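You operate a simulated robot arm through the tools that you are given. There is no shell and no other tool.

The job below is to be done with a simulated robot arm. You get a single attempt, and the scene is never put back.

Task
Wipe the dusty panel clean and box it up in the small carton.
Fine: wiping pad back where it stood, both flaps shut.

The check looks at the end state, three seconds after you hand in, the way a careful person would. Anything else that was tipped, shoved, dropped, spilled or broken makes it a failure.

Robot
A 7-joint arm with a two-finger parallel gripper, fixed in place. Base frame: the origin is at the foot of the arm, x ahead of it, y to its left, z up. Readings come in mm, rad, newtons and seconds.
Its first joint turns from -2.601 to 2.601 rad. Payload 3.43 kg.
Tool frame: the origin (TCP) lies between the finger pads and is the grasp point; the fingertips stand 30 mm ahead of it; z points along the fingers, y is the line along which they close. Largest opening 94 mm; finger width 28, thickness 10; the body of the gripper, 50 by 96 mm, starts 55 mm behind the TCP.
Orientation is told as [roll, pitch, yaw] about the base's x, y, z axes, in that order, counted from this pose: with the fingers straight down and closing along the base's y, the tool's x points along the base's -x, its y along +y and its z along -z.

Tools
- The arm moves only by the tool move_arm. Its arguments are lists of equal length, an entry for each row: "dp": the shift along the tool's x, y, z in units of 20 mm (1.0 is 20 mm), a list of three; "turn": the turn, a rotation vector about the tool's x, y, z in units of 6 degrees (1.0 is 6 degrees), a list of three; "gripper": the opening, from 0 (shut) to 1 (fully open). In form: {"dp": [[tx, ty, tz], ...], "turn": [[ax, ay, az], ...], "gripper": [gripper, ...]}. A call has 1 to 20 rows; each row shifts and turns the commanded pose from where the row before left it, along the tool's axes as they then stand. A call with a number of a shift or a turn outside -1 to 1 is refused whole. Each row takes 0.2 s and may step no farther than 50 mm and 0.15 rad from the row before; otherwise, or with a gripper value out of range, the whole call is refused. A pose out of reach is approached as far as the arm can. The call stops where the force on the tool passes 90 N (or 10 N more than at its start, if that is more) or the arm is blocked; 0.2 s more then pass. The fingers move at their own pace (about 45 mm/s each) and stop on an object; they squeeze with about 22 N. The grip force told is the motor's: it shows also when the fingers shut on nothing. Time passes only in rows, and 0.2 s behind the last, so rows that do not move let the fingers close. The reply holds the time, the measured pose of the TCP, the force on the tool along the base axes, the opening and the grip force, in the units named above and with some noise, with the torque about the TCP (base axes, N m) and any sound that the robot's microphone picked up.
- Cameras (640 x 400 px; columns grow to the right, rows downward): "scene" is fixed at [221, 649.8, 1453.7]; the picture's right is [0.18, -0.98, 0.00], its down [-0.77, -0.14, -0.62] and it looks along [0.61, 0.11, -0.78] (base axes); focal length 232 px, centre (320, 200). "wrist" rides on the gripper at [76, 14, -103] in the tool frame; the picture's right is [-0.18, 0.98, 0.00], its down [-0.75, -0.14, -0.64] and it looks along [-0.63, -0.12, 0.77] (tool axes); focal length 243 px, centre (320, 200). There is no depth. A picture from a camera that has moved, and an enlarged one, comes with that camera's place and axes in the base frame and with its lens.
- capture(camera): a new picture of that camera. It takes no simulated time.
- enlarge(camera, box): a new picture of the part [left, top, right, bottom] of that camera's present view, enlarged. It takes no simulated time.
- job_done(): hands the job in; it is judged then, once.

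Nothing tells you positions but the pictures and the camera data. Unless the task says otherwise, let go and move clear before handing in.

The tools are called as name(argument=value, ...) on one line, values as JSON. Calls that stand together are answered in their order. move_arm: Moves the arm, as the interface text tells. Its arguments: {"type":"object","properties":{"dp":{"type":"array"},"turn":{"type":"array"},"gripper":{"type":"array"}},"required":["dp","turn","gripper"]} The other tools are called the same way: capture (camera) takes a picture; enlarge (camera, box) takes an enlarged picture of a part of a camera's view; job_done () hands the job in.

At the start:

```text
time: 0.0
eef_pos: [855.2, 495.9, 1158.5]
tool_rot: [-0.001, -0.001, 0.0]
ft_force: [0.2, -0.2, 0.1]
moment: [-0.02, 0.01, 0.03]
grip_width: 94.0
finger_force: 0.1
```

scene: 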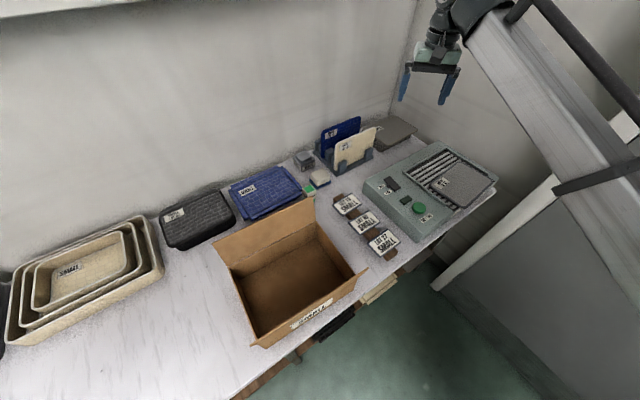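
wrist: 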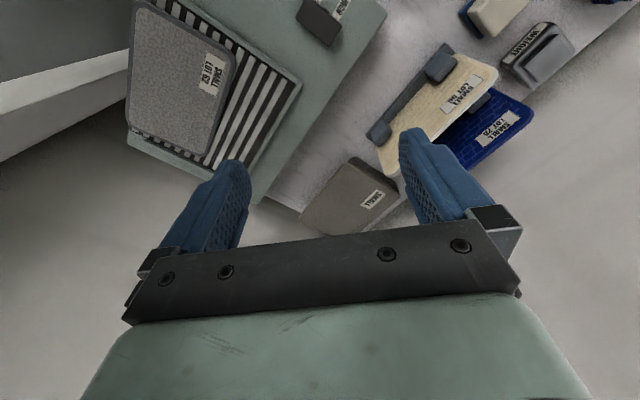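

I see a bench with a carton, trays, panels in a rack, a machine with a panel on it, and small blocks that may be wiping pads. I'll look closer before doing anything.

enlarge(camera="scene", box=[280, 100, 420, 190])

enlarge(camera="scene", box=[320, 130, 500, 260])

enlarge(camera="scene", box=[200, 180, 400, 350])

enlarge(camera="scene", box=[0, 150, 320, 350])

enlarge(camera="wrist", box=[100, 0, 640, 240])

```text
4.44 times, centred on (350, 145) of scene
camera zoom: at [221.0, 649.8, 1453.7], right [0.18, -0.98, 0.0], down [-0.77, -0.14, -0.62], along [0.61, 0.11, -0.78], focal length 1031 px, centre (187, 444)
```

zoom: 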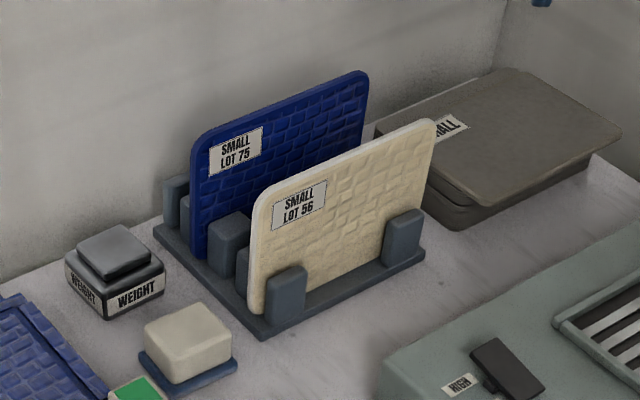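

```text
3.08 times, centred on (410, 195) of scene
camera zoom: at [221.0, 649.8, 1453.7], right [0.18, -0.98, 0.0], down [-0.77, -0.14, -0.62], along [0.61, 0.11, -0.78], focal length 714 px, centre (43, 215)
```

zoom: 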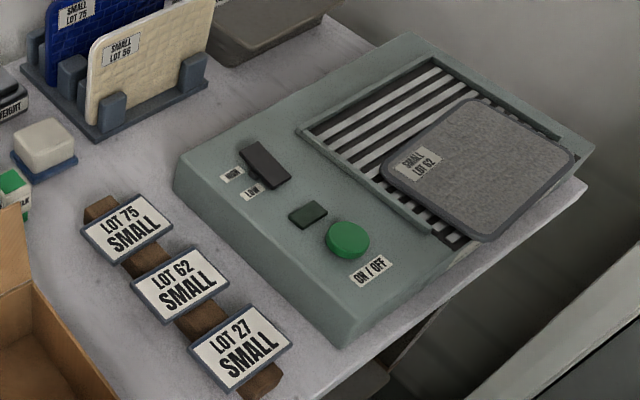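

```text
2.35 times, centred on (300, 265) of scene
camera zoom: at [221.0, 649.8, 1453.7], right [0.18, -0.98, 0.0], down [-0.77, -0.14, -0.62], along [0.61, 0.11, -0.78], focal length 546 px, centre (367, 47)
```

zoom: 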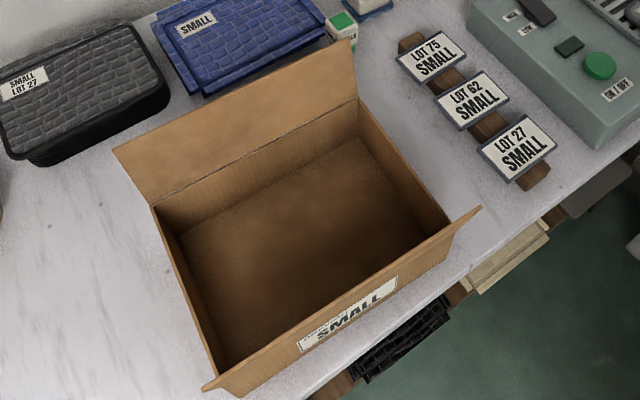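

```text
2.00 times, centred on (160, 250) of scene
camera zoom: at [221.0, 649.8, 1453.7], right [0.18, -0.98, 0.0], down [-0.77, -0.14, -0.62], along [0.61, 0.11, -0.78], focal length 464 px, centre (640, 100)
```

zoom: 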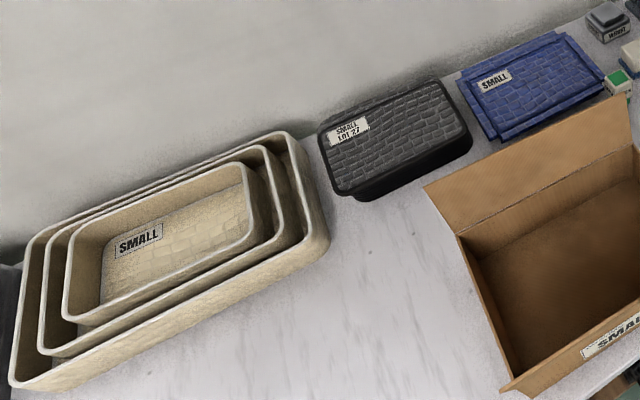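

```text
1.19 times, centred on (370, 120) of wrist
camera zoom: at [778.4, 510.3, 1260.2], right [0.18, 0.98, 0.0], down [0.75, -0.14, 0.64], along [0.63, -0.12, -0.77], focal length 288 px, centre (261, 295)
```

zoom: 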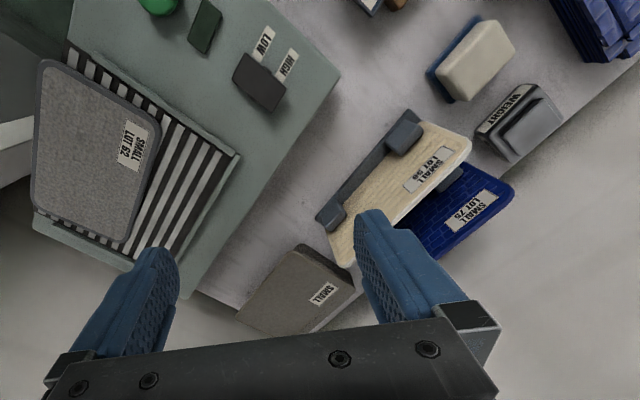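

I take the gray LOT 62 panel on the grille to be a candidate for the dusty one, and the cream block on the blue base for the pad. I'll zoom in tighter on each of them.

enlarge(camera="scene", box=[290, 145, 340, 205])

enlarge(camera="scene", box=[410, 140, 500, 210])

enlarge(camera="scene", box=[150, 160, 320, 260])

enlarge(camera="scene", box=[330, 180, 450, 330])

enlarge(camera="wrist", box=[120, 0, 320, 200])

enlarge(camera="wrist", box=[440, 0, 640, 120])

```text
6.67 times, centred on (315, 175) of scene
camera zoom: at [221.0, 649.8, 1453.7], right [0.18, -0.98, 0.0], down [-0.77, -0.14, -0.62], along [0.61, 0.11, -0.78], focal length 1546 px, centre (353, 367)
```

zoom: 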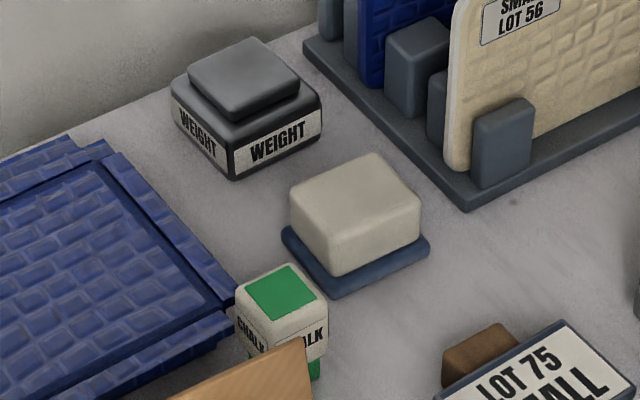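

```text
5.71 times, centred on (455, 175) of scene
camera zoom: at [221.0, 649.8, 1453.7], right [0.18, -0.98, 0.0], down [-0.77, -0.14, -0.62], along [0.61, 0.11, -0.78], focal length 1325 px, centre (-451, 343)
```

zoom: 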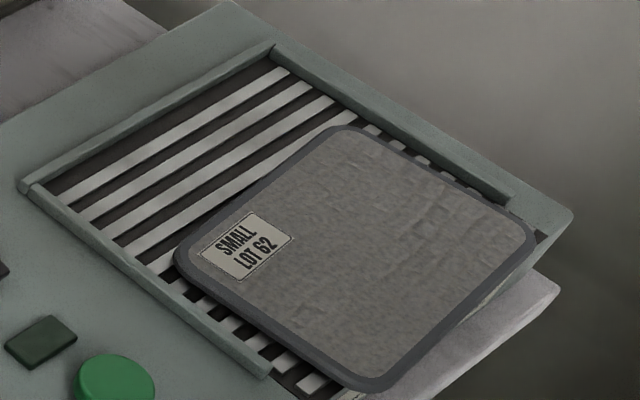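

```text
3.76 times, centred on (235, 210) of scene
camera zoom: at [221.0, 649.8, 1453.7], right [0.18, -0.98, 0.0], down [-0.77, -0.14, -0.62], along [0.61, 0.11, -0.78], focal length 873 px, centre (640, 162)
```

zoom: 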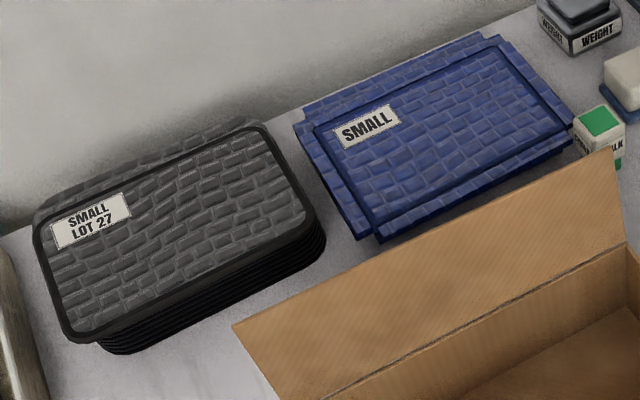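

```text
2.67 times, centred on (390, 255) of scene
camera zoom: at [221.0, 649.8, 1453.7], right [0.18, -0.98, 0.0], down [-0.77, -0.14, -0.62], along [0.61, 0.11, -0.78], focal length 618 px, centre (133, 53)
```

zoom: 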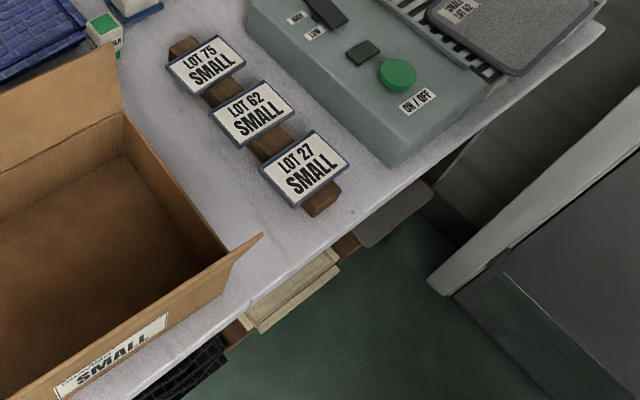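

```text
2.00 times, centred on (220, 100) of wrist
camera zoom: at [778.4, 510.3, 1260.2], right [0.18, 0.98, 0.0], down [0.75, -0.14, 0.64], along [0.63, -0.12, -0.77], focal length 485 px, centre (520, 400)
```

zoom: 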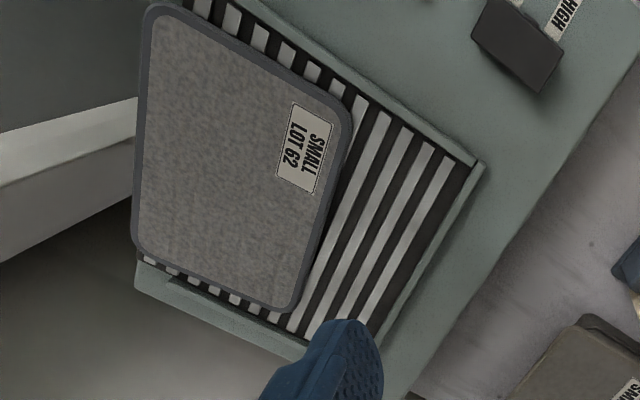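

```text
3.20 times, centred on (540, 60) of wrist
camera zoom: at [778.4, 510.3, 1260.2], right [0.18, 0.98, 0.0], down [0.75, -0.14, 0.64], along [0.63, -0.12, -0.77], focal length 776 px, centre (-384, 648)
```

zoom: 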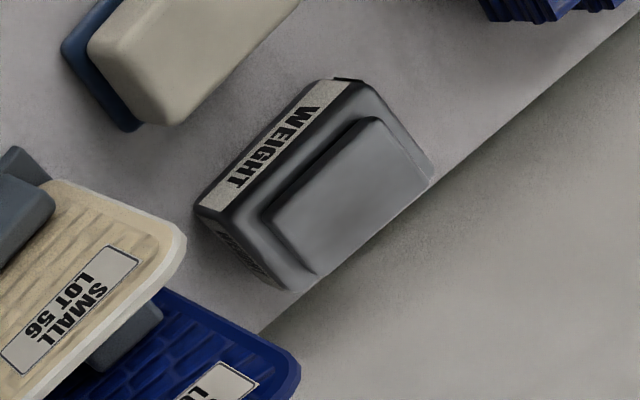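

I put the tabletop near z≈790, the LOT 62 panel near (840, 330, 845), the pad near (828, 763) and the carton near (450, 765). Next I'll move the wrist camera back and turn it outward to inspect the pad area, and listen for any machine sound.

move_arm(dp=[[0, 0, 0], [0.98, 0.246, 0.415], [0.98, 0.246, 0.415], [0.98, 0.246, 0.415], [0.98, 0.246, 0.415], [0.98, 0.246, 0.415], [0.98, 0.246, 0.415], [0.98, 0.246, 0.415], [0.98, 0.246, 0.415], [0.98, 0.246, 0.415], [0.98, 0.246, 0.415], [0.98, 0.246, 0.415], [0.98, 0.246, 0.415], [0.98, 0.246, 0.415]], turn=[[0, 0, 0], [0, 0, 0], [0, 0, 0], [0, 0, 0], [0, 0, 0], [0, 0, 0], [0, 0, 0], [0, 0, 0], [0, 0, 0], [0, 0, 0], [0, 0, 0], [0, 0, 0], [0, 0, 0], [0, 0, 0]], gripper=[1, 1, 1, 1, 1, 1, 1, 1, 1, 1, 1, 1, 1, 1])

move_arm(dp=[[0, 0, 0], [0, 0, 0], [0, 0, 0], [0, 0, 0], [0, 0, 0], [0, 0, 0], [0, 0, 0], [0, 0, 0], [0, 0, 0]], turn=[[0, 0, -1], [0, 0, -1], [0, 0, -1], [0, 0, -1], [0, 0, -1], [0, 0, -1], [0, 0, -1], [0, 0, -0.5], [0, 0, 0]], gripper=[1, 1, 1, 1, 1, 1, 1, 1, 1])

capture(camera="wrist")

capture(camera="scene")

```text
time: 3.0
eef_pos: [599.1, 559.9, 1050.6]
tool_rot: [0.0, 0.001, 0.0]
ft_force: [0.2, 0.1, -0.8]
moment: [-0.01, 0.04, 0.0]
grip_width: 94.0
finger_force: 0.2
```

```text
time: 5.0
eef_pos: [599.1, 560.3, 1050.7]
tool_rot: [-0.001, 0.0, 0.788]
ft_force: [0.0, -0.2, -0.3]
moment: [-0.01, 0.03, -0.03]
grip_width: 94.1
finger_force: 0.1
```

```text
taken
camera wrist: at [535.7, 515.8, 1152.1], right [-0.57, 0.82, 0.0], down [0.63, 0.43, 0.64], along [0.53, 0.36, -0.77], focal length 243 px, centre (320, 200)
```

wrist: 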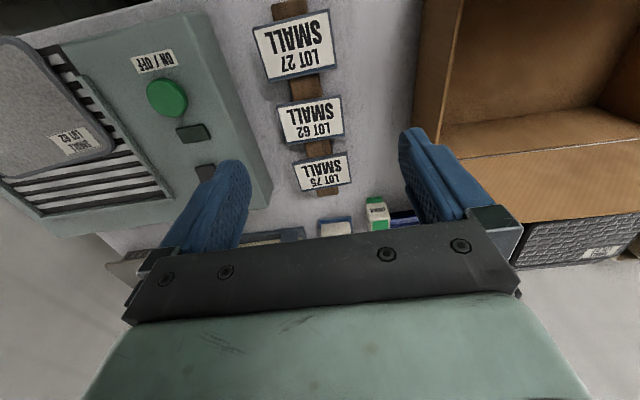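

```text
taken
```

scene: 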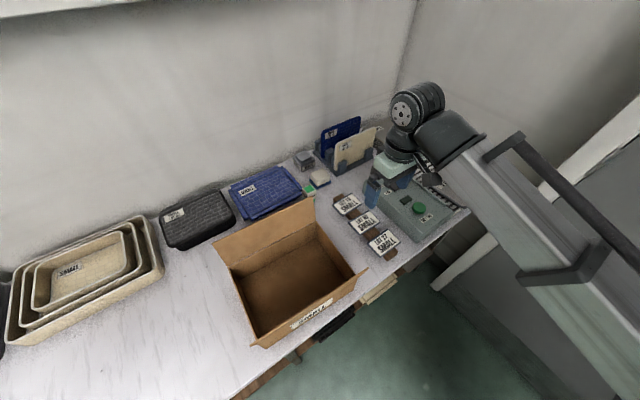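

The picture is inverted and the fingers hide the far side, so I'll tilt the tool outward about 36° to see the pad, chalk box and weight.

move_arm(dp=[[0, 0, 0], [0, 0, 0], [0, 0, 0], [0, 0, 0], [0, 0, 0], [0, 0, 0], [0, 0, 0]], turn=[[0, -1, 0], [0, -1, 0], [0, -1, 0], [0, -1, 0], [0, -1, 0], [0, -1, 0], [0, 0, 0]], gripper=[1, 1, 1, 1, 1, 1, 1])

capture(camera="wrist")

enlarge(camera="wrist", box=[220, 20, 420, 180])

```text
time: 6.6
eef_pos: [600.2, 560.0, 1050.6]
tool_rot: [-0.001, -0.629, 0.786]
ft_force: [-0.3, -0.1, 1.3]
moment: [0.0, 0.01, -0.02]
grip_width: 93.9
finger_force: 0.0
```

```text
taken
camera wrist: at [503.4, 483.6, 1088.0], right [-0.59, 0.8, 0.11], down [0.26, 0.06, 0.96], along [0.76, 0.6, -0.25], focal length 243 px, centre (320, 200)
```

wrist: 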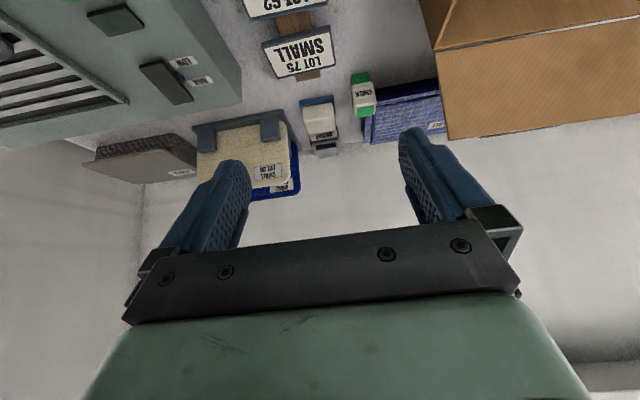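

```text
2.50 times, centred on (320, 100) of wrist
camera zoom: at [503.4, 483.6, 1088.0], right [-0.59, 0.8, 0.11], down [0.26, 0.06, 0.96], along [0.76, 0.6, -0.25], focal length 606 px, centre (320, 450)
```

zoom: 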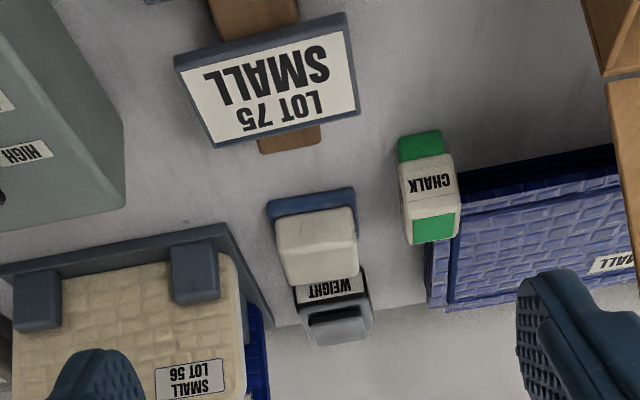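

The pad (cream block on a blue felt base) is about 1120 mm out, so it needs a tilted tool. The next move tests whether the arm gets that far, hovering well above everything.

move_arm(dp=[[-0.5625, 0, 0.925], [-0.5625, 0, 0.925], [-0.5625, 0, 0.925], [-0.5625, 0, 0.925], [-0.5625, 0, 0.925], [-0.5625, 0, 0.925], [-0.5625, 0, 0.925], [-0.5625, 0, 0.925], [-0.5625, 0, 0.925], [-0.5625, 0, 0.925], [-0.5625, 0, 0.925], [-0.5625, 0, 0.925], [0, 0, 0], [0, 0, 0]], turn=[[0, 0, 0], [0, 0, 0], [0, 0, 0], [0, 0, 0], [0, 0, 0], [0, 0, 0], [0, 0, 0], [0, 0, 0], [0, 0, 0], [0, 0, 0], [0, 0, 0], [0, 0, 0], [0, 0, 0], [0, 0, 0]], gripper=[1, 1, 1, 1, 1, 1, 1, 1, 1, 1, 1, 1, 1, 1])

capture(camera="wrist")

capture(camera="scene")

```text
time: 9.6
eef_pos: [768.7, 729.2, 949.1]
tool_rot: [0.0, -0.628, 0.787]
ft_force: [-1.0, 0.1, -0.3]
moment: [-0.03, -0.01, -0.01]
grip_width: 94.0
finger_force: 0.0
```

```text
taken
camera wrist: at [672.9, 652.7, 987.6], right [-0.59, 0.8, 0.11], down [0.26, 0.06, 0.96], along [0.76, 0.6, -0.25], focal length 243 px, centre (320, 200)
```

wrist: 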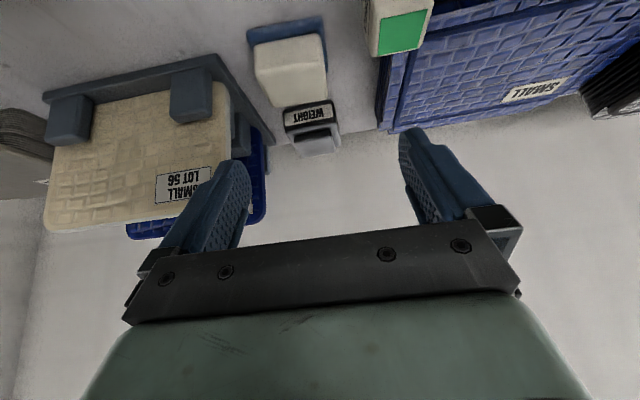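

```text
taken
```

scene: 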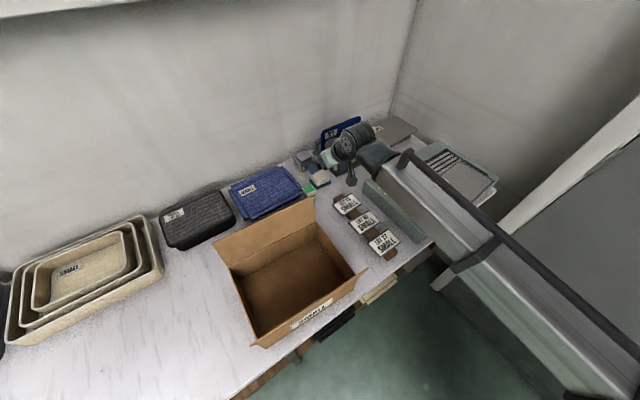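

The arm got there (r≈1060 mm at 36° tilt). I'll zoom in on the pad from here to fix its position and shape.

enlarge(camera="wrist", box=[220, 0, 360, 170])

enlarge(camera="scene", box=[290, 110, 400, 210])

```text
2.35 times, centred on (290, 85) of wrist
camera zoom: at [672.9, 652.7, 987.6], right [-0.59, 0.8, 0.11], down [0.26, 0.06, 0.96], along [0.76, 0.6, -0.25], focal length 571 px, centre (391, 471)
```

zoom: 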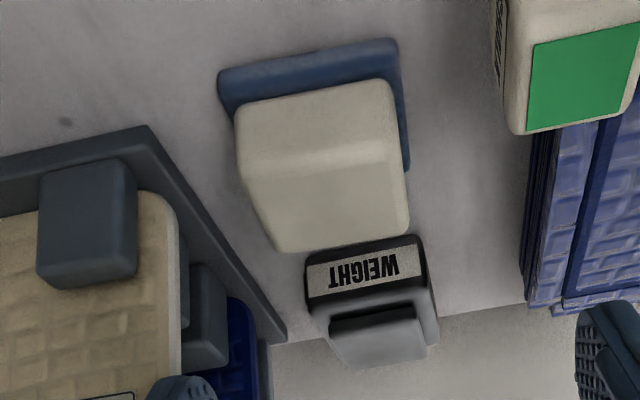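

```text
4.00 times, centred on (345, 160) of scene
camera zoom: at [221.0, 649.8, 1453.7], right [0.18, -0.98, 0.0], down [-0.77, -0.14, -0.62], along [0.61, 0.11, -0.78], focal length 928 px, centre (220, 360)
```

zoom: 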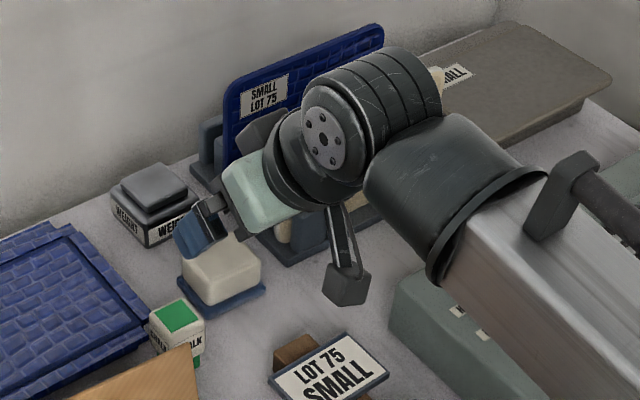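

The pad block spans about 57 mm across (t from -75 to -18 in a 45°-rotated frame), with its top near z≈829. The chalk box and rack are close on either side, so I'll half-close the fingers to about 76 mm, move above the pad, then check.

move_arm(dp=[[-0.176, -0.2625, 0.885], [-0.176, -0.2625, 0.885], [-0.176, -0.2625, 0.885], [-0.176, -0.2625, 0.885], [0, 0, 0], [0, 0, 0]], turn=[[0, 0, 0], [0, 0, 0], [0, 0, 0], [0, 0, 0], [0, 0, 0], [0, 0, 0]], gripper=[0.81, 0.81, 0.81, 0.81, 0.81, 0.81])

capture(camera="wrist")

enlarge(camera="scene", box=[290, 120, 380, 200])

```text
time: 11.0
eef_pos: [821.3, 751.9, 901.2]
tool_rot: [0.0, -0.628, 0.785]
ft_force: [-0.2, -0.2, -1.0]
moment: [-0.03, -0.01, 0.0]
grip_width: 76.1
finger_force: 0.0
```

```text
taken
camera wrist: at [724.9, 675.2, 938.5], right [-0.59, 0.8, 0.11], down [0.26, 0.06, 0.96], along [0.76, 0.6, -0.25], focal length 243 px, centre (320, 200)
```

wrist: 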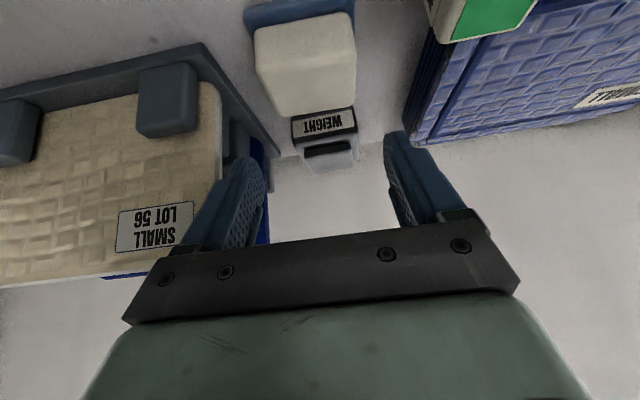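

```text
5.00 times, centred on (335, 160) of scene
camera zoom: at [221.0, 649.8, 1453.7], right [0.18, -0.98, 0.0], down [-0.77, -0.14, -0.62], along [0.61, 0.11, -0.78], focal length 1160 px, centre (245, 400)
```

zoom: 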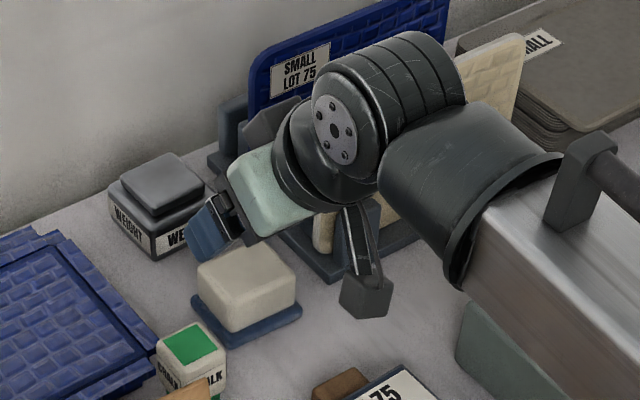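

I'm centred above the pad (r=1112, t=-49), clear of the rack and the chalk box. I'll descend straight down 65 mm and close on the cream block.

move_arm(dp=[[0.478, 0, 0.657], [0.478, 0, 0.657], [0.478, 0, 0.657], [0.478, 0, 0.657], [0, 0, 0]], turn=[[0, 0, 0], [0, 0, 0], [0, 0, 0], [0, 0, 0], [0, 0, 0]], gripper=[0.81, 0.81, 0.81, 0.81, 0.81])

capture(camera="wrist")

enlarge(camera="scene", box=[290, 120, 380, 200])

```text
time: 12.2
eef_pos: [820.5, 751.2, 836.1]
tool_rot: [-0.001, -0.628, 0.787]
ft_force: [0.3, -0.6, -1.2]
moment: [-0.02, -0.03, -0.01]
grip_width: 75.8
finger_force: 0.1
```

```text
taken
camera wrist: at [724.2, 674.8, 873.3], right [-0.59, 0.8, 0.11], down [0.26, 0.06, 0.96], along [0.76, 0.6, -0.25], focal length 243 px, centre (320, 200)
```

wrist: 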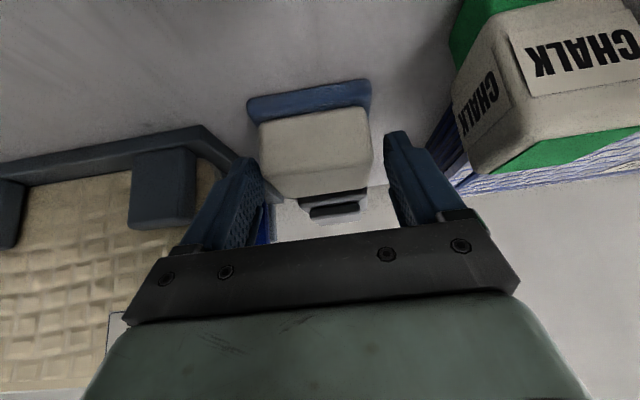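

```text
5.00 times, centred on (335, 160) of scene
camera zoom: at [221.0, 649.8, 1453.7], right [0.18, -0.98, 0.0], down [-0.77, -0.14, -0.62], along [0.61, 0.11, -0.78], focal length 1160 px, centre (245, 400)
```

zoom: 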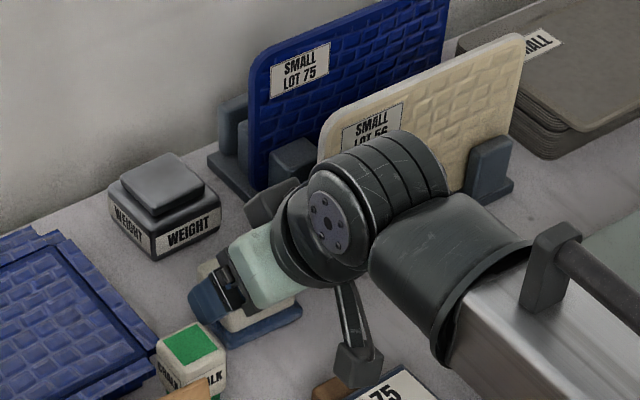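

The fingers straddle the block. I'll nudge 2.5 mm to centre, then close on it.

move_arm(dp=[[0, 0.13, 0], [0, 0, 0], [0, 0, 0], [0, 0, 0], [0, 0, 0], [0, 0, 0], [0, 0, 0]], turn=[[0, 0, 0], [0, 0, 0], [0, 0, 0], [0, 0, 0], [0, 0, 0], [0, 0, 0], [0, 0, 0]], gripper=[0.81, 0.81, 0.4, 0.4, 0.4, 0.4, 0.4])

capture(camera="wrist")

```text
time: 13.8
eef_pos: [818.1, 753.4, 836.2]
tool_rot: [0.0, -0.629, 0.785]
ft_force: [-0.8, 0.4, 0.6]
moment: [-0.01, -0.05, -0.01]
grip_width: 63.5
finger_force: 21.7
```

```text
taken
camera wrist: at [722.5, 676.8, 873.2], right [-0.59, 0.8, 0.11], down [0.26, 0.06, 0.96], along [0.76, 0.6, -0.25], focal length 243 px, centre (320, 200)
```

wrist: 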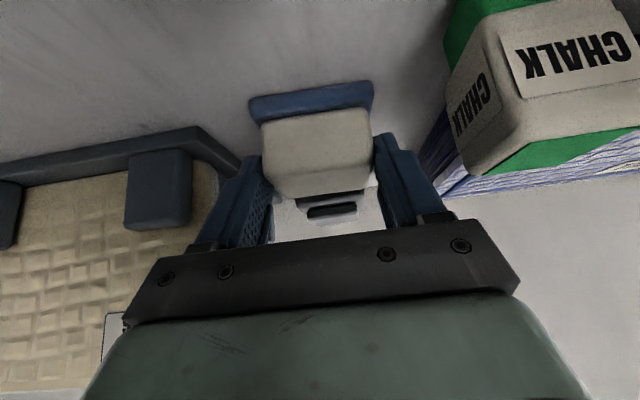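

I have hold of the pad at 63.5 mm with 21.7 N of grip force. I'll lift it 60 mm straight up and look at what came with it.

move_arm(dp=[[-0.294, 0, -0.405], [-0.588, 0, -0.809], [-0.588, 0, -0.809], [-0.294, 0, -0.405], [0, 0, 0]], turn=[[0, 0, 0], [0, 0, 0], [0, 0, 0], [0, 0, 0], [0, 0, 0]], gripper=[0.4, 0.4, 0.4, 0.4, 0.4])

capture(camera="wrist")

enlarge(camera="scene", box=[290, 120, 380, 200])

```text
time: 15.0
eef_pos: [818.7, 753.3, 895.2]
tool_rot: [-0.001, -0.627, 0.786]
ft_force: [0.4, -0.3, -2.0]
moment: [-0.03, 0.0, 0.02]
grip_width: 63.3
finger_force: 22.6
```

```text
taken
camera wrist: at [722.5, 677.3, 932.8], right [-0.59, 0.8, 0.11], down [0.26, 0.06, 0.96], along [0.76, 0.6, -0.25], focal length 243 px, centre (320, 200)
```

wrist: 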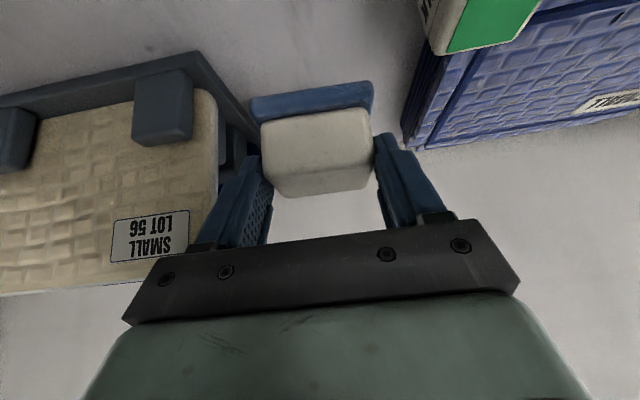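

```text
5.00 times, centred on (335, 160) of scene
camera zoom: at [221.0, 649.8, 1453.7], right [0.18, -0.98, 0.0], down [-0.77, -0.14, -0.62], along [0.61, 0.11, -0.78], focal length 1160 px, centre (245, 400)
```

zoom: 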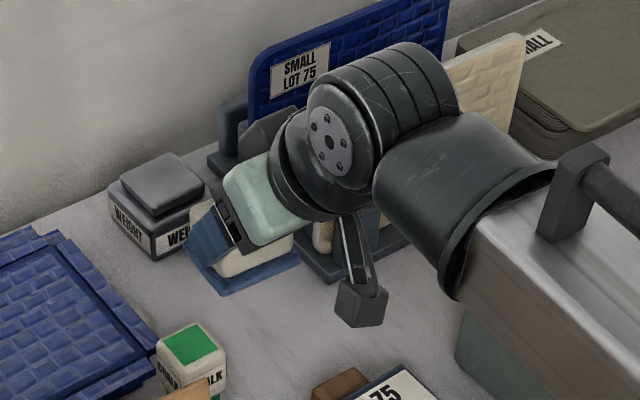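

The whole pad came up, cream handle and blue felt together. Now I'll retreat inward and up, then swing sideways to the panel for a close look before wiping.

move_arm(dp=[[0.805, 0, -0.949], [0.805, 0, -0.949], [0.805, 0, -0.949], [0.805, 0, -0.949], [0.805, 0, -0.949], [0.805, 0, -0.949], [0.805, 0, -0.949], [0.805, 0, -0.949], [0.805, 0, -0.949], [0.805, 0, -0.949], [0.805, 0, -0.949], [0.805, 0, -0.949], [0.805, 0, -0.949], [0.805, 0, -0.949], [0.805, 0, -0.949], [0.805, 0, -0.949], [0.805, 0, -0.949]], turn=[[0, 0, 0], [0, 0, 0], [0, 0, 0], [0, 0, 0], [0, 0, 0], [0, 0, 0], [0, 0, 0], [0, 0, 0], [0, 0, 0], [0, 0, 0], [0, 0, 0], [0, 0, 0], [0, 0, 0], [0, 0, 0], [0, 0, 0], [0, 0, 0], [0, 0, 0]], gripper=[0.4, 0.4, 0.4, 0.4, 0.4, 0.4, 0.4, 0.4, 0.4, 0.4, 0.4, 0.4, 0.4, 0.4, 0.4, 0.4, 0.4])

move_arm(dp=[[0, -0.9625, 0], [0, -0.9625, 0], [0, -0.9625, 0], [0, -0.9625, 0], [0, -0.9625, 0], [0, -0.9625, 0], [0, -0.9625, 0], [0, -0.9625, 0], [0, -0.9625, 0], [0, -0.9625, 0], [0, -0.9625, 0], [0, -0.9625, 0], [0, -0.9625, 0], [0, -0.9625, 0], [0, -0.9625, 0], [0, -0.9625, 0], [0, -0.9625, 0], [0, -0.9625, 0], [0, -0.9625, 0], [0, -0.9625, 0]], turn=[[0, 0, 0], [0, 0, 0], [0, 0, 0], [0, 0, 0], [0, 0, 0], [0, 0, 0], [0, 0, 0], [0, 0, 0], [0, 0, 0], [0, 0, 0], [0, 0, 0], [0, 0, 0], [0, 0, 0], [0, 0, 0], [0, 0, 0], [0, 0, 0], [0, 0, 0], [0, 0, 0], [0, 0, 0], [0, 0, 0]], gripper=[0.4, 0.4, 0.4, 0.4, 0.4, 0.4, 0.4, 0.4, 0.4, 0.4, 0.4, 0.4, 0.4, 0.4, 0.4, 0.4, 0.4, 0.4, 0.4, 0.4])

capture(camera="wrist")

capture(camera="scene")

```text
time: 18.6
eef_pos: [525.7, 463.8, 996.6]
tool_rot: [0.0, -0.628, 0.784]
ft_force: [0.2, 0.1, -0.6]
moment: [0.0, 0.05, 0.01]
grip_width: 63.6
finger_force: 21.7
```

```text
time: 22.8
eef_pos: [799.6, 190.7, 997.0]
tool_rot: [0.0, -0.629, 0.786]
ft_force: [-0.4, 0.7, -1.3]
moment: [0.0, 0.04, -0.04]
grip_width: 63.5
finger_force: 22.3
```

```text
taken
camera wrist: at [703.6, 114.4, 1034.3], right [-0.59, 0.8, 0.11], down [0.26, 0.06, 0.96], along [0.76, 0.6, -0.25], focal length 243 px, centre (320, 200)
```

wrist: 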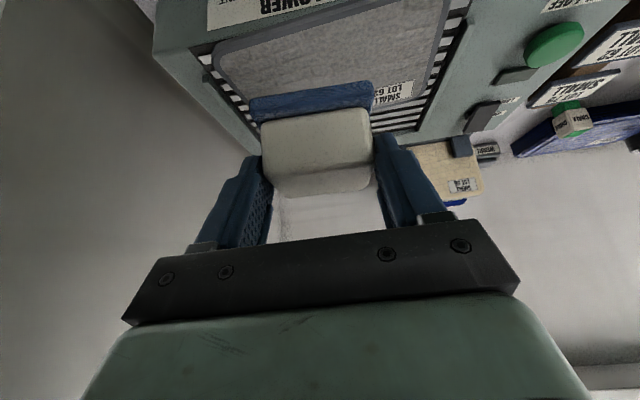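

```text
taken
```

scene: 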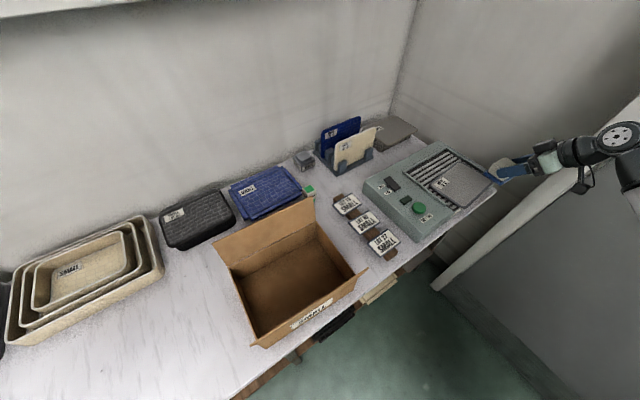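

There's a label on the machine's near side ending in "LOWER". I'll zoom in to read it and check the panel edges.

enlarge(camera="wrist", box=[140, 0, 480, 140])

enlarge(camera="scene", box=[415, 140, 500, 215])

enlarge(camera="scene", box=[360, 160, 440, 240])

```text
1.88 times, centred on (310, 70) of wrist
camera zoom: at [703.6, 114.4, 1034.3], right [-0.59, 0.8, 0.11], down [0.26, 0.06, 0.96], along [0.76, 0.6, -0.25], focal length 457 px, centre (339, 445)
```

zoom: 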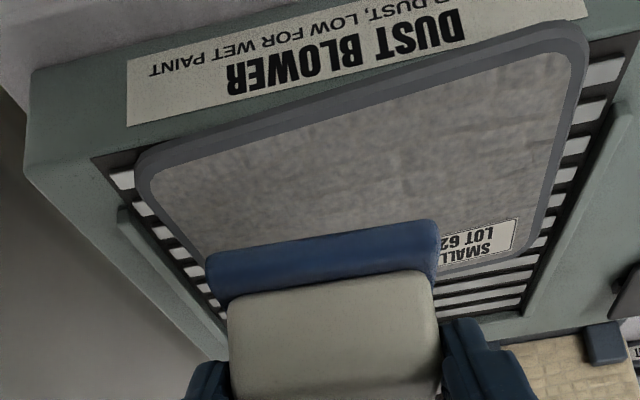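

```text
5.33 times, centred on (458, 178) of scene
camera zoom: at [221.0, 649.8, 1453.7], right [0.18, -0.98, 0.0], down [-0.77, -0.14, -0.62], along [0.61, 0.11, -0.78], focal length 1237 px, centre (-413, 320)
```

zoom: 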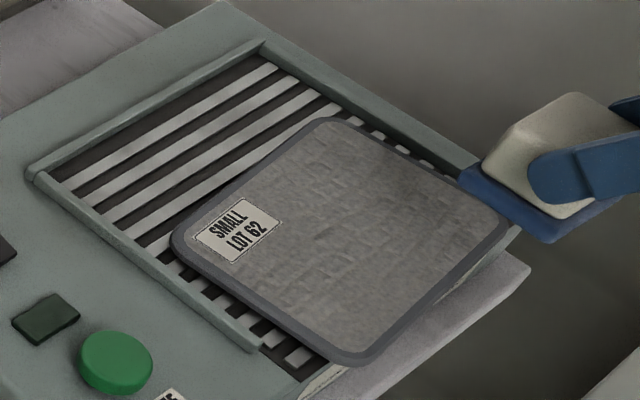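

```text
5.00 times, centred on (400, 200) of scene
camera zoom: at [221.0, 649.8, 1453.7], right [0.18, -0.98, 0.0], down [-0.77, -0.14, -0.62], along [0.61, 0.11, -0.78], focal length 1160 px, centre (-80, 200)
```

zoom: 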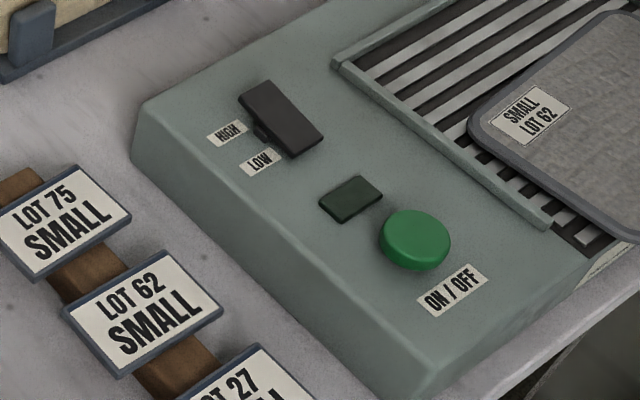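

This is a dust blower ("HIGH FOR DUST, LOW FOR WET PAINT"). The LOT 62 panel lies on it at about 190×125 mm, centred at r≈787, t≈-413, with its top near z≈860. I'll bring the pad over the panel centre and lower it gently to find contact.

move_arm(dp=[[-0.162, 0.186, 0.946], [-0.162, 0.186, 0.946], [-0.162, 0.186, 0.946], [-0.162, 0.186, 0.946], [-0.162, 0.186, 0.946], [0, 0, 0]], turn=[[0, 0, 0], [0, 0, 0], [0, 0, 0], [0, 0, 0], [0, 0, 0], [0, 0, 0]], gripper=[0.4, 0.4, 0.4, 0.4, 0.4, 0.4])

enlarge(camera="scene", box=[400, 130, 520, 220])

capture(camera="wrist")

```text
time: 24.2
eef_pos: [835.5, 253.0, 929.8]
tool_rot: [0.001, -0.628, 0.785]
ft_force: [-0.5, 0.7, -0.6]
moment: [-0.02, 0.01, 0.01]
grip_width: 63.3
finger_force: 22.3
```

```text
4.44 times, centred on (460, 175) of scene
camera zoom: at [221.0, 649.8, 1453.7], right [0.18, -0.98, 0.0], down [-0.77, -0.14, -0.62], along [0.61, 0.11, -0.78], focal length 1031 px, centre (-302, 311)
```

zoom: 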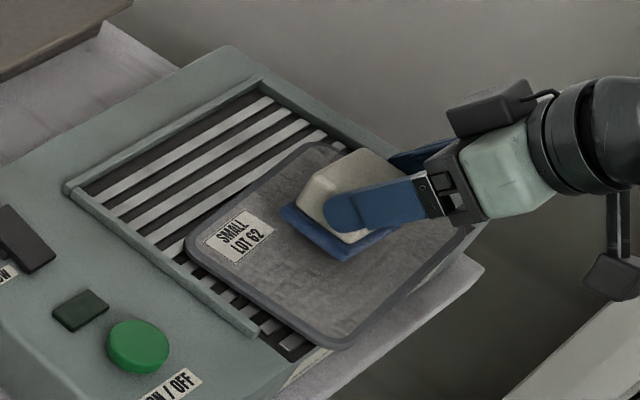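

```text
taken
camera wrist: at [739.3, 175.9, 967.0], right [-0.59, 0.8, 0.11], down [0.26, 0.06, 0.96], along [0.76, 0.6, -0.25], focal length 243 px, centre (320, 200)
```

wrist: 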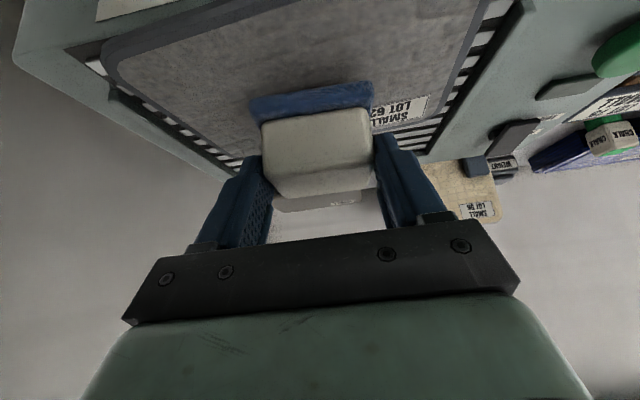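

I'm hovering over the panel. I'll go down 14 mm, then in small steps while watching the force.

move_arm(dp=[[0.1176, 0, 0.1618], [0.1176, 0, 0.1618], [0.1176, 0, 0.1618], [0.0588, 0, 0.0809], [0, 0, 0]], turn=[[0, 0, 0], [0, 0, 0], [0, 0, 0], [0, 0, 0], [0, 0, 0]], gripper=[0.4, 0.4, 0.4, 0.4, 0.4])

move_arm(dp=[[0.0588, 0, 0.0809], [0.0588, 0, 0.0809], [0, 0, 0]], turn=[[0, 0, 0], [0, 0, 0], [0, 0, 0]], gripper=[0.4, 0.4, 0.4])

move_arm(dp=[[0.0588, 0, 0.0809], [0, 0, 0]], turn=[[0, 0, 0], [0, 0, 0]], gripper=[0.4, 0.4])

enlarge(camera="scene", box=[400, 130, 520, 220])

```text
time: 25.4
eef_pos: [834.3, 252.1, 914.9]
tool_rot: [0.001, -0.628, 0.787]
ft_force: [0.6, -0.5, -1.1]
moment: [-0.01, -0.02, -0.03]
grip_width: 63.6
finger_force: 22.0
```

```text
time: 26.2
eef_pos: [835.3, 252.5, 911.7]
tool_rot: [0.0, -0.631, 0.786]
ft_force: [0.7, -0.8, 16.8]
moment: [0.07, 0.07, -0.08]
grip_width: 63.5
finger_force: 21.7
```

```text
time: 26.8
eef_pos: [834.9, 252.6, 909.8]
tool_rot: [0.0, -0.63, 0.785]
ft_force: [-0.2, 1.4, 17.6]
moment: [0.02, 0.06, -0.06]
grip_width: 63.7
finger_force: 21.7
```

```text
4.44 times, centred on (460, 175) of scene
camera zoom: at [221.0, 649.8, 1453.7], right [0.18, -0.98, 0.0], down [-0.77, -0.14, -0.62], along [0.61, 0.11, -0.78], focal length 1031 px, centre (-302, 311)
```

zoom: 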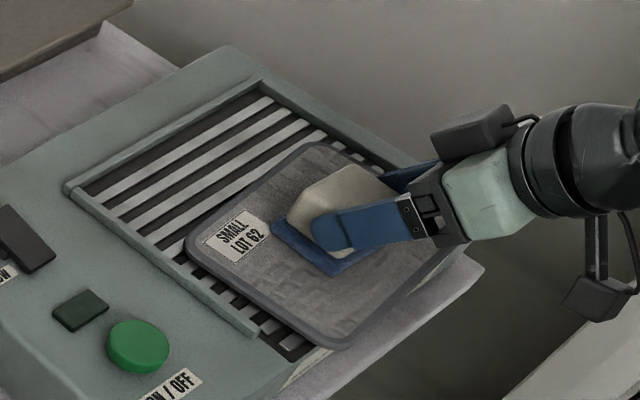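

Contact came at TCP z≈912 with about 17 N, and the pad is probably starting to slip in the fingers. I'll back off 1.5 mm for a lighter press.

move_arm(dp=[[-0.044, 0, -0.0607], [0, 0, 0]], turn=[[0, 0, 0], [0, 0, 0]], gripper=[0.4, 0.4])

```text
time: 27.4
eef_pos: [834.4, 251.4, 911.0]
tool_rot: [-0.001, -0.626, 0.785]
ft_force: [0.4, 0.0, -0.6]
moment: [0.02, 0.0, 0.01]
grip_width: 63.6
finger_force: 22.0
```

No contact force now, so the system is stiff. I'll step down 0.5 mm at a time to settle on a moderate press.

move_arm(dp=[[0.0147, 0, 0.0202], [0, 0, 0]], turn=[[0, 0, 0], [0, 0, 0]], gripper=[0.4, 0.4])

move_arm(dp=[[0.0147, 0, 0.0202], [0, 0, 0]], turn=[[0, 0, 0], [0, 0, 0]], gripper=[0.4, 0.4])

```text
time: 28.0
eef_pos: [835.5, 251.8, 908.6]
tool_rot: [0.0, -0.629, 0.783]
ft_force: [-0.5, 0.8, -1.5]
moment: [-0.01, 0.01, 0.02]
grip_width: 63.4
finger_force: 22.0
```

```text
time: 28.6
eef_pos: [834.9, 252.7, 908.8]
tool_rot: [0.0, -0.629, 0.784]
ft_force: [-0.3, 0.1, 4.3]
moment: [-0.01, 0.07, -0.01]
grip_width: 63.0
finger_force: 21.9
```

I'm pressing at about 4 N. I'll do one short test stroke to see whether dust comes off and whether the panel slides.

move_arm(dp=[[0, 0.4, 0], [0, 0.4, 0], [0, 0.4, 0], [0, 0.4, 0], [0, 0, 0]], turn=[[0, 0, 0], [0, 0, 0], [0, 0, 0], [0, 0, 0], [0, 0, 0]], gripper=[0.4, 0.4, 0.4, 0.4, 0.4])

enlarge(camera="scene", box=[400, 130, 520, 220])

enlarge(camera="wrist", box=[80, 0, 480, 170])

```text
time: 29.8
eef_pos: [811.5, 274.4, 908.8]
tool_rot: [0.0, -0.628, 0.785]
ft_force: [1.9, -2.3, 5.1]
moment: [-0.05, 0.02, 0.0]
grip_width: 63.4
finger_force: 22.5
```

```text
4.44 times, centred on (460, 175) of scene
camera zoom: at [221.0, 649.8, 1453.7], right [0.18, -0.98, 0.0], down [-0.77, -0.14, -0.62], along [0.61, 0.11, -0.78], focal length 1031 px, centre (-302, 311)
```

zoom: 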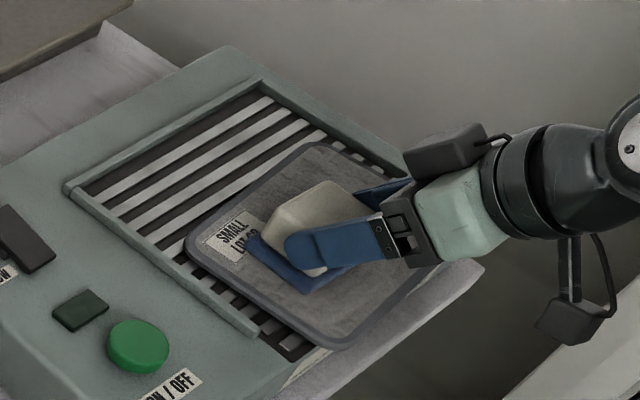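

```text
1.60 times, centred on (280, 85) of wrist
camera zoom: at [715.8, 198.5, 947.5], right [-0.59, 0.8, 0.11], down [0.26, 0.06, 0.96], along [0.76, 0.6, -0.25], focal length 388 px, centre (384, 384)
```

zoom: 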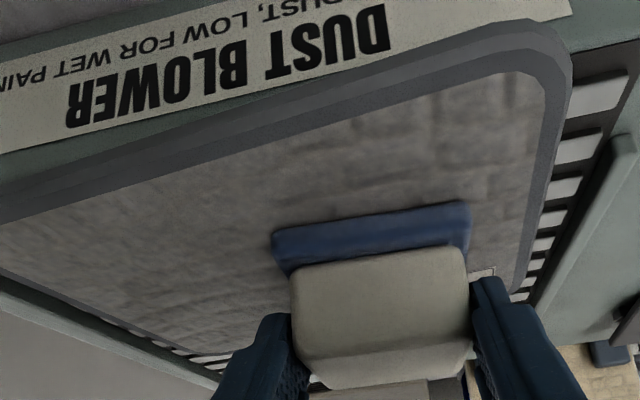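

The panel stayed put and drag is modest at about 3 N. I'll sweep the middle row fully in both directions and check the force and the look.

move_arm(dp=[[0.0243, 0.517, -0.0176], [0.0243, 0.517, -0.0176], [0.0243, 0.517, -0.0176], [-0.0303, -0.65, 0.022], [-0.0303, -0.65, 0.022], [-0.0303, -0.65, 0.022], [-0.0303, -0.65, 0.022], [-0.0303, -0.65, 0.022], [-0.0303, -0.65, 0.022], [-0.0303, -0.65, 0.022], [-0.0303, -0.65, 0.022], [-0.0303, -0.65, 0.022], [-0.0303, -0.65, 0.022], [0, 0, 0]], turn=[[0, 0, 0], [0, 0, 0], [0, 0, 0], [0, 0, 0], [0, 0, 0], [0, 0, 0], [0, 0, 0], [0, 0, 0], [0, 0, 0], [0, 0, 0], [0, 0, 0], [0, 0, 0], [0, 0, 0], [0, 0, 0]], gripper=[0.4, 0.4, 0.4, 0.4, 0.4, 0.4, 0.4, 0.4, 0.4, 0.4, 0.4, 0.4, 0.4, 0.4])

enlarge(camera="scene", box=[400, 130, 520, 220])

enlarge(camera="wrist", box=[80, 0, 560, 200])

```text
time: 32.8
eef_pos: [884.5, 209.2, 910.9]
tool_rot: [0.0, -0.628, 0.786]
ft_force: [-0.2, 0.3, -0.7]
moment: [0.03, 0.08, -0.01]
grip_width: 63.5
finger_force: 22.3
```

```text
4.44 times, centred on (460, 175) of scene
camera zoom: at [221.0, 649.8, 1453.7], right [0.18, -0.98, 0.0], down [-0.77, -0.14, -0.62], along [0.61, 0.11, -0.78], focal length 1031 px, centre (-302, 311)
```

zoom: 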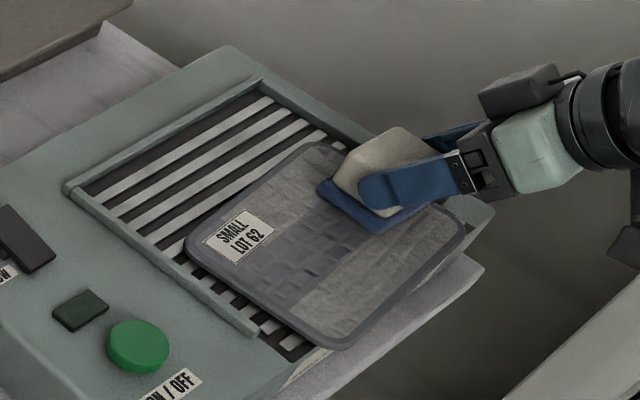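

```text
1.33 times, centred on (320, 100) of wrist
camera zoom: at [789.8, 132.6, 947.5], right [-0.59, 0.8, 0.11], down [0.26, 0.06, 0.96], along [0.76, 0.6, -0.25], focal length 324 px, centre (320, 333)
```

zoom: 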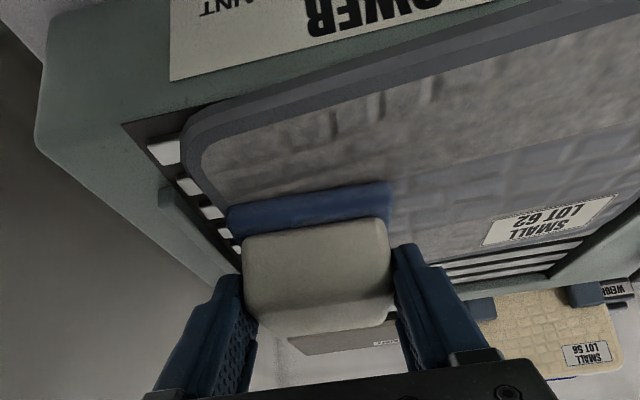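

It works: a clean band shows behind the pad. Force fell to zero at the left end, so I'll lower 0.7 mm and recheck there.

move_arm(dp=[[0.0206, 0, 0.0283], [0, 0, 0]], turn=[[0, 0, 0], [0, 0, 0]], gripper=[0.4, 0.4])

```text
time: 33.4
eef_pos: [885.4, 209.5, 910.2]
tool_rot: [-0.002, -0.63, 0.786]
ft_force: [0.4, -0.4, 8.2]
moment: [-0.03, 0.17, -0.02]
grip_width: 63.6
finger_force: 21.7
```

I'm back at 8 N. I'll sweep the middle row back, step to the near row and sweep it.

move_arm(dp=[[0.0303, 0.65, -0.022], [0.0303, 0.65, -0.022], [0.0303, 0.65, -0.022], [0.0303, 0.65, -0.022], [0.0303, 0.65, -0.022], [0.0303, 0.65, -0.022], [0.0303, 0.65, -0.022], [0.0303, 0.65, -0.022], [0.0303, 0.65, -0.022], [0.0303, 0.65, -0.022], [0.3438, 0, -0.2499], [0.3438, 0, -0.2499], [0.3438, 0, -0.2499], [0.3438, 0, -0.2499], [0, 0, 0]], turn=[[0, 0, 0], [0, 0, 0], [0, 0, 0], [0, 0, 0], [0, 0, 0], [0, 0, 0], [0, 0, 0], [0, 0, 0], [0, 0, 0], [0, 0, 0], [0, 0, 0], [0, 0, 0], [0, 0, 0], [0, 0, 0], [0, 0, 0]], gripper=[0.4, 0.4, 0.4, 0.4, 0.4, 0.4, 0.4, 0.4, 0.4, 0.4, 0.4, 0.4, 0.4, 0.4, 0.4])

enlarge(camera="scene", box=[400, 130, 520, 220])

enlarge(camera="wrist", box=[80, 0, 560, 200])

```text
time: 36.6
eef_pos: [764.3, 271.7, 909.1]
tool_rot: [0.001, -0.628, 0.784]
ft_force: [1.3, 2.3, 9.9]
moment: [0.17, -0.02, 0.01]
grip_width: 63.2
finger_force: 22.2
```

```text
4.44 times, centred on (460, 175) of scene
camera zoom: at [221.0, 649.8, 1453.7], right [0.18, -0.98, 0.0], down [-0.77, -0.14, -0.62], along [0.61, 0.11, -0.78], focal length 1031 px, centre (-302, 311)
```

zoom: 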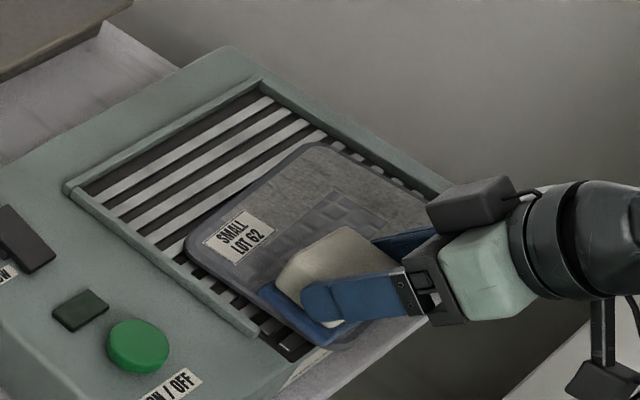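

```text
1.33 times, centred on (320, 100) of wrist
camera zoom: at [668.1, 194.9, 946.9], right [-0.59, 0.8, 0.11], down [0.26, 0.06, 0.96], along [0.76, 0.6, -0.25], focal length 324 px, centre (320, 333)
```

zoom: 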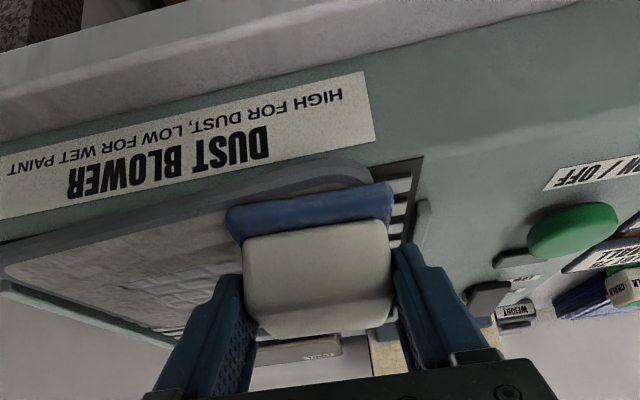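

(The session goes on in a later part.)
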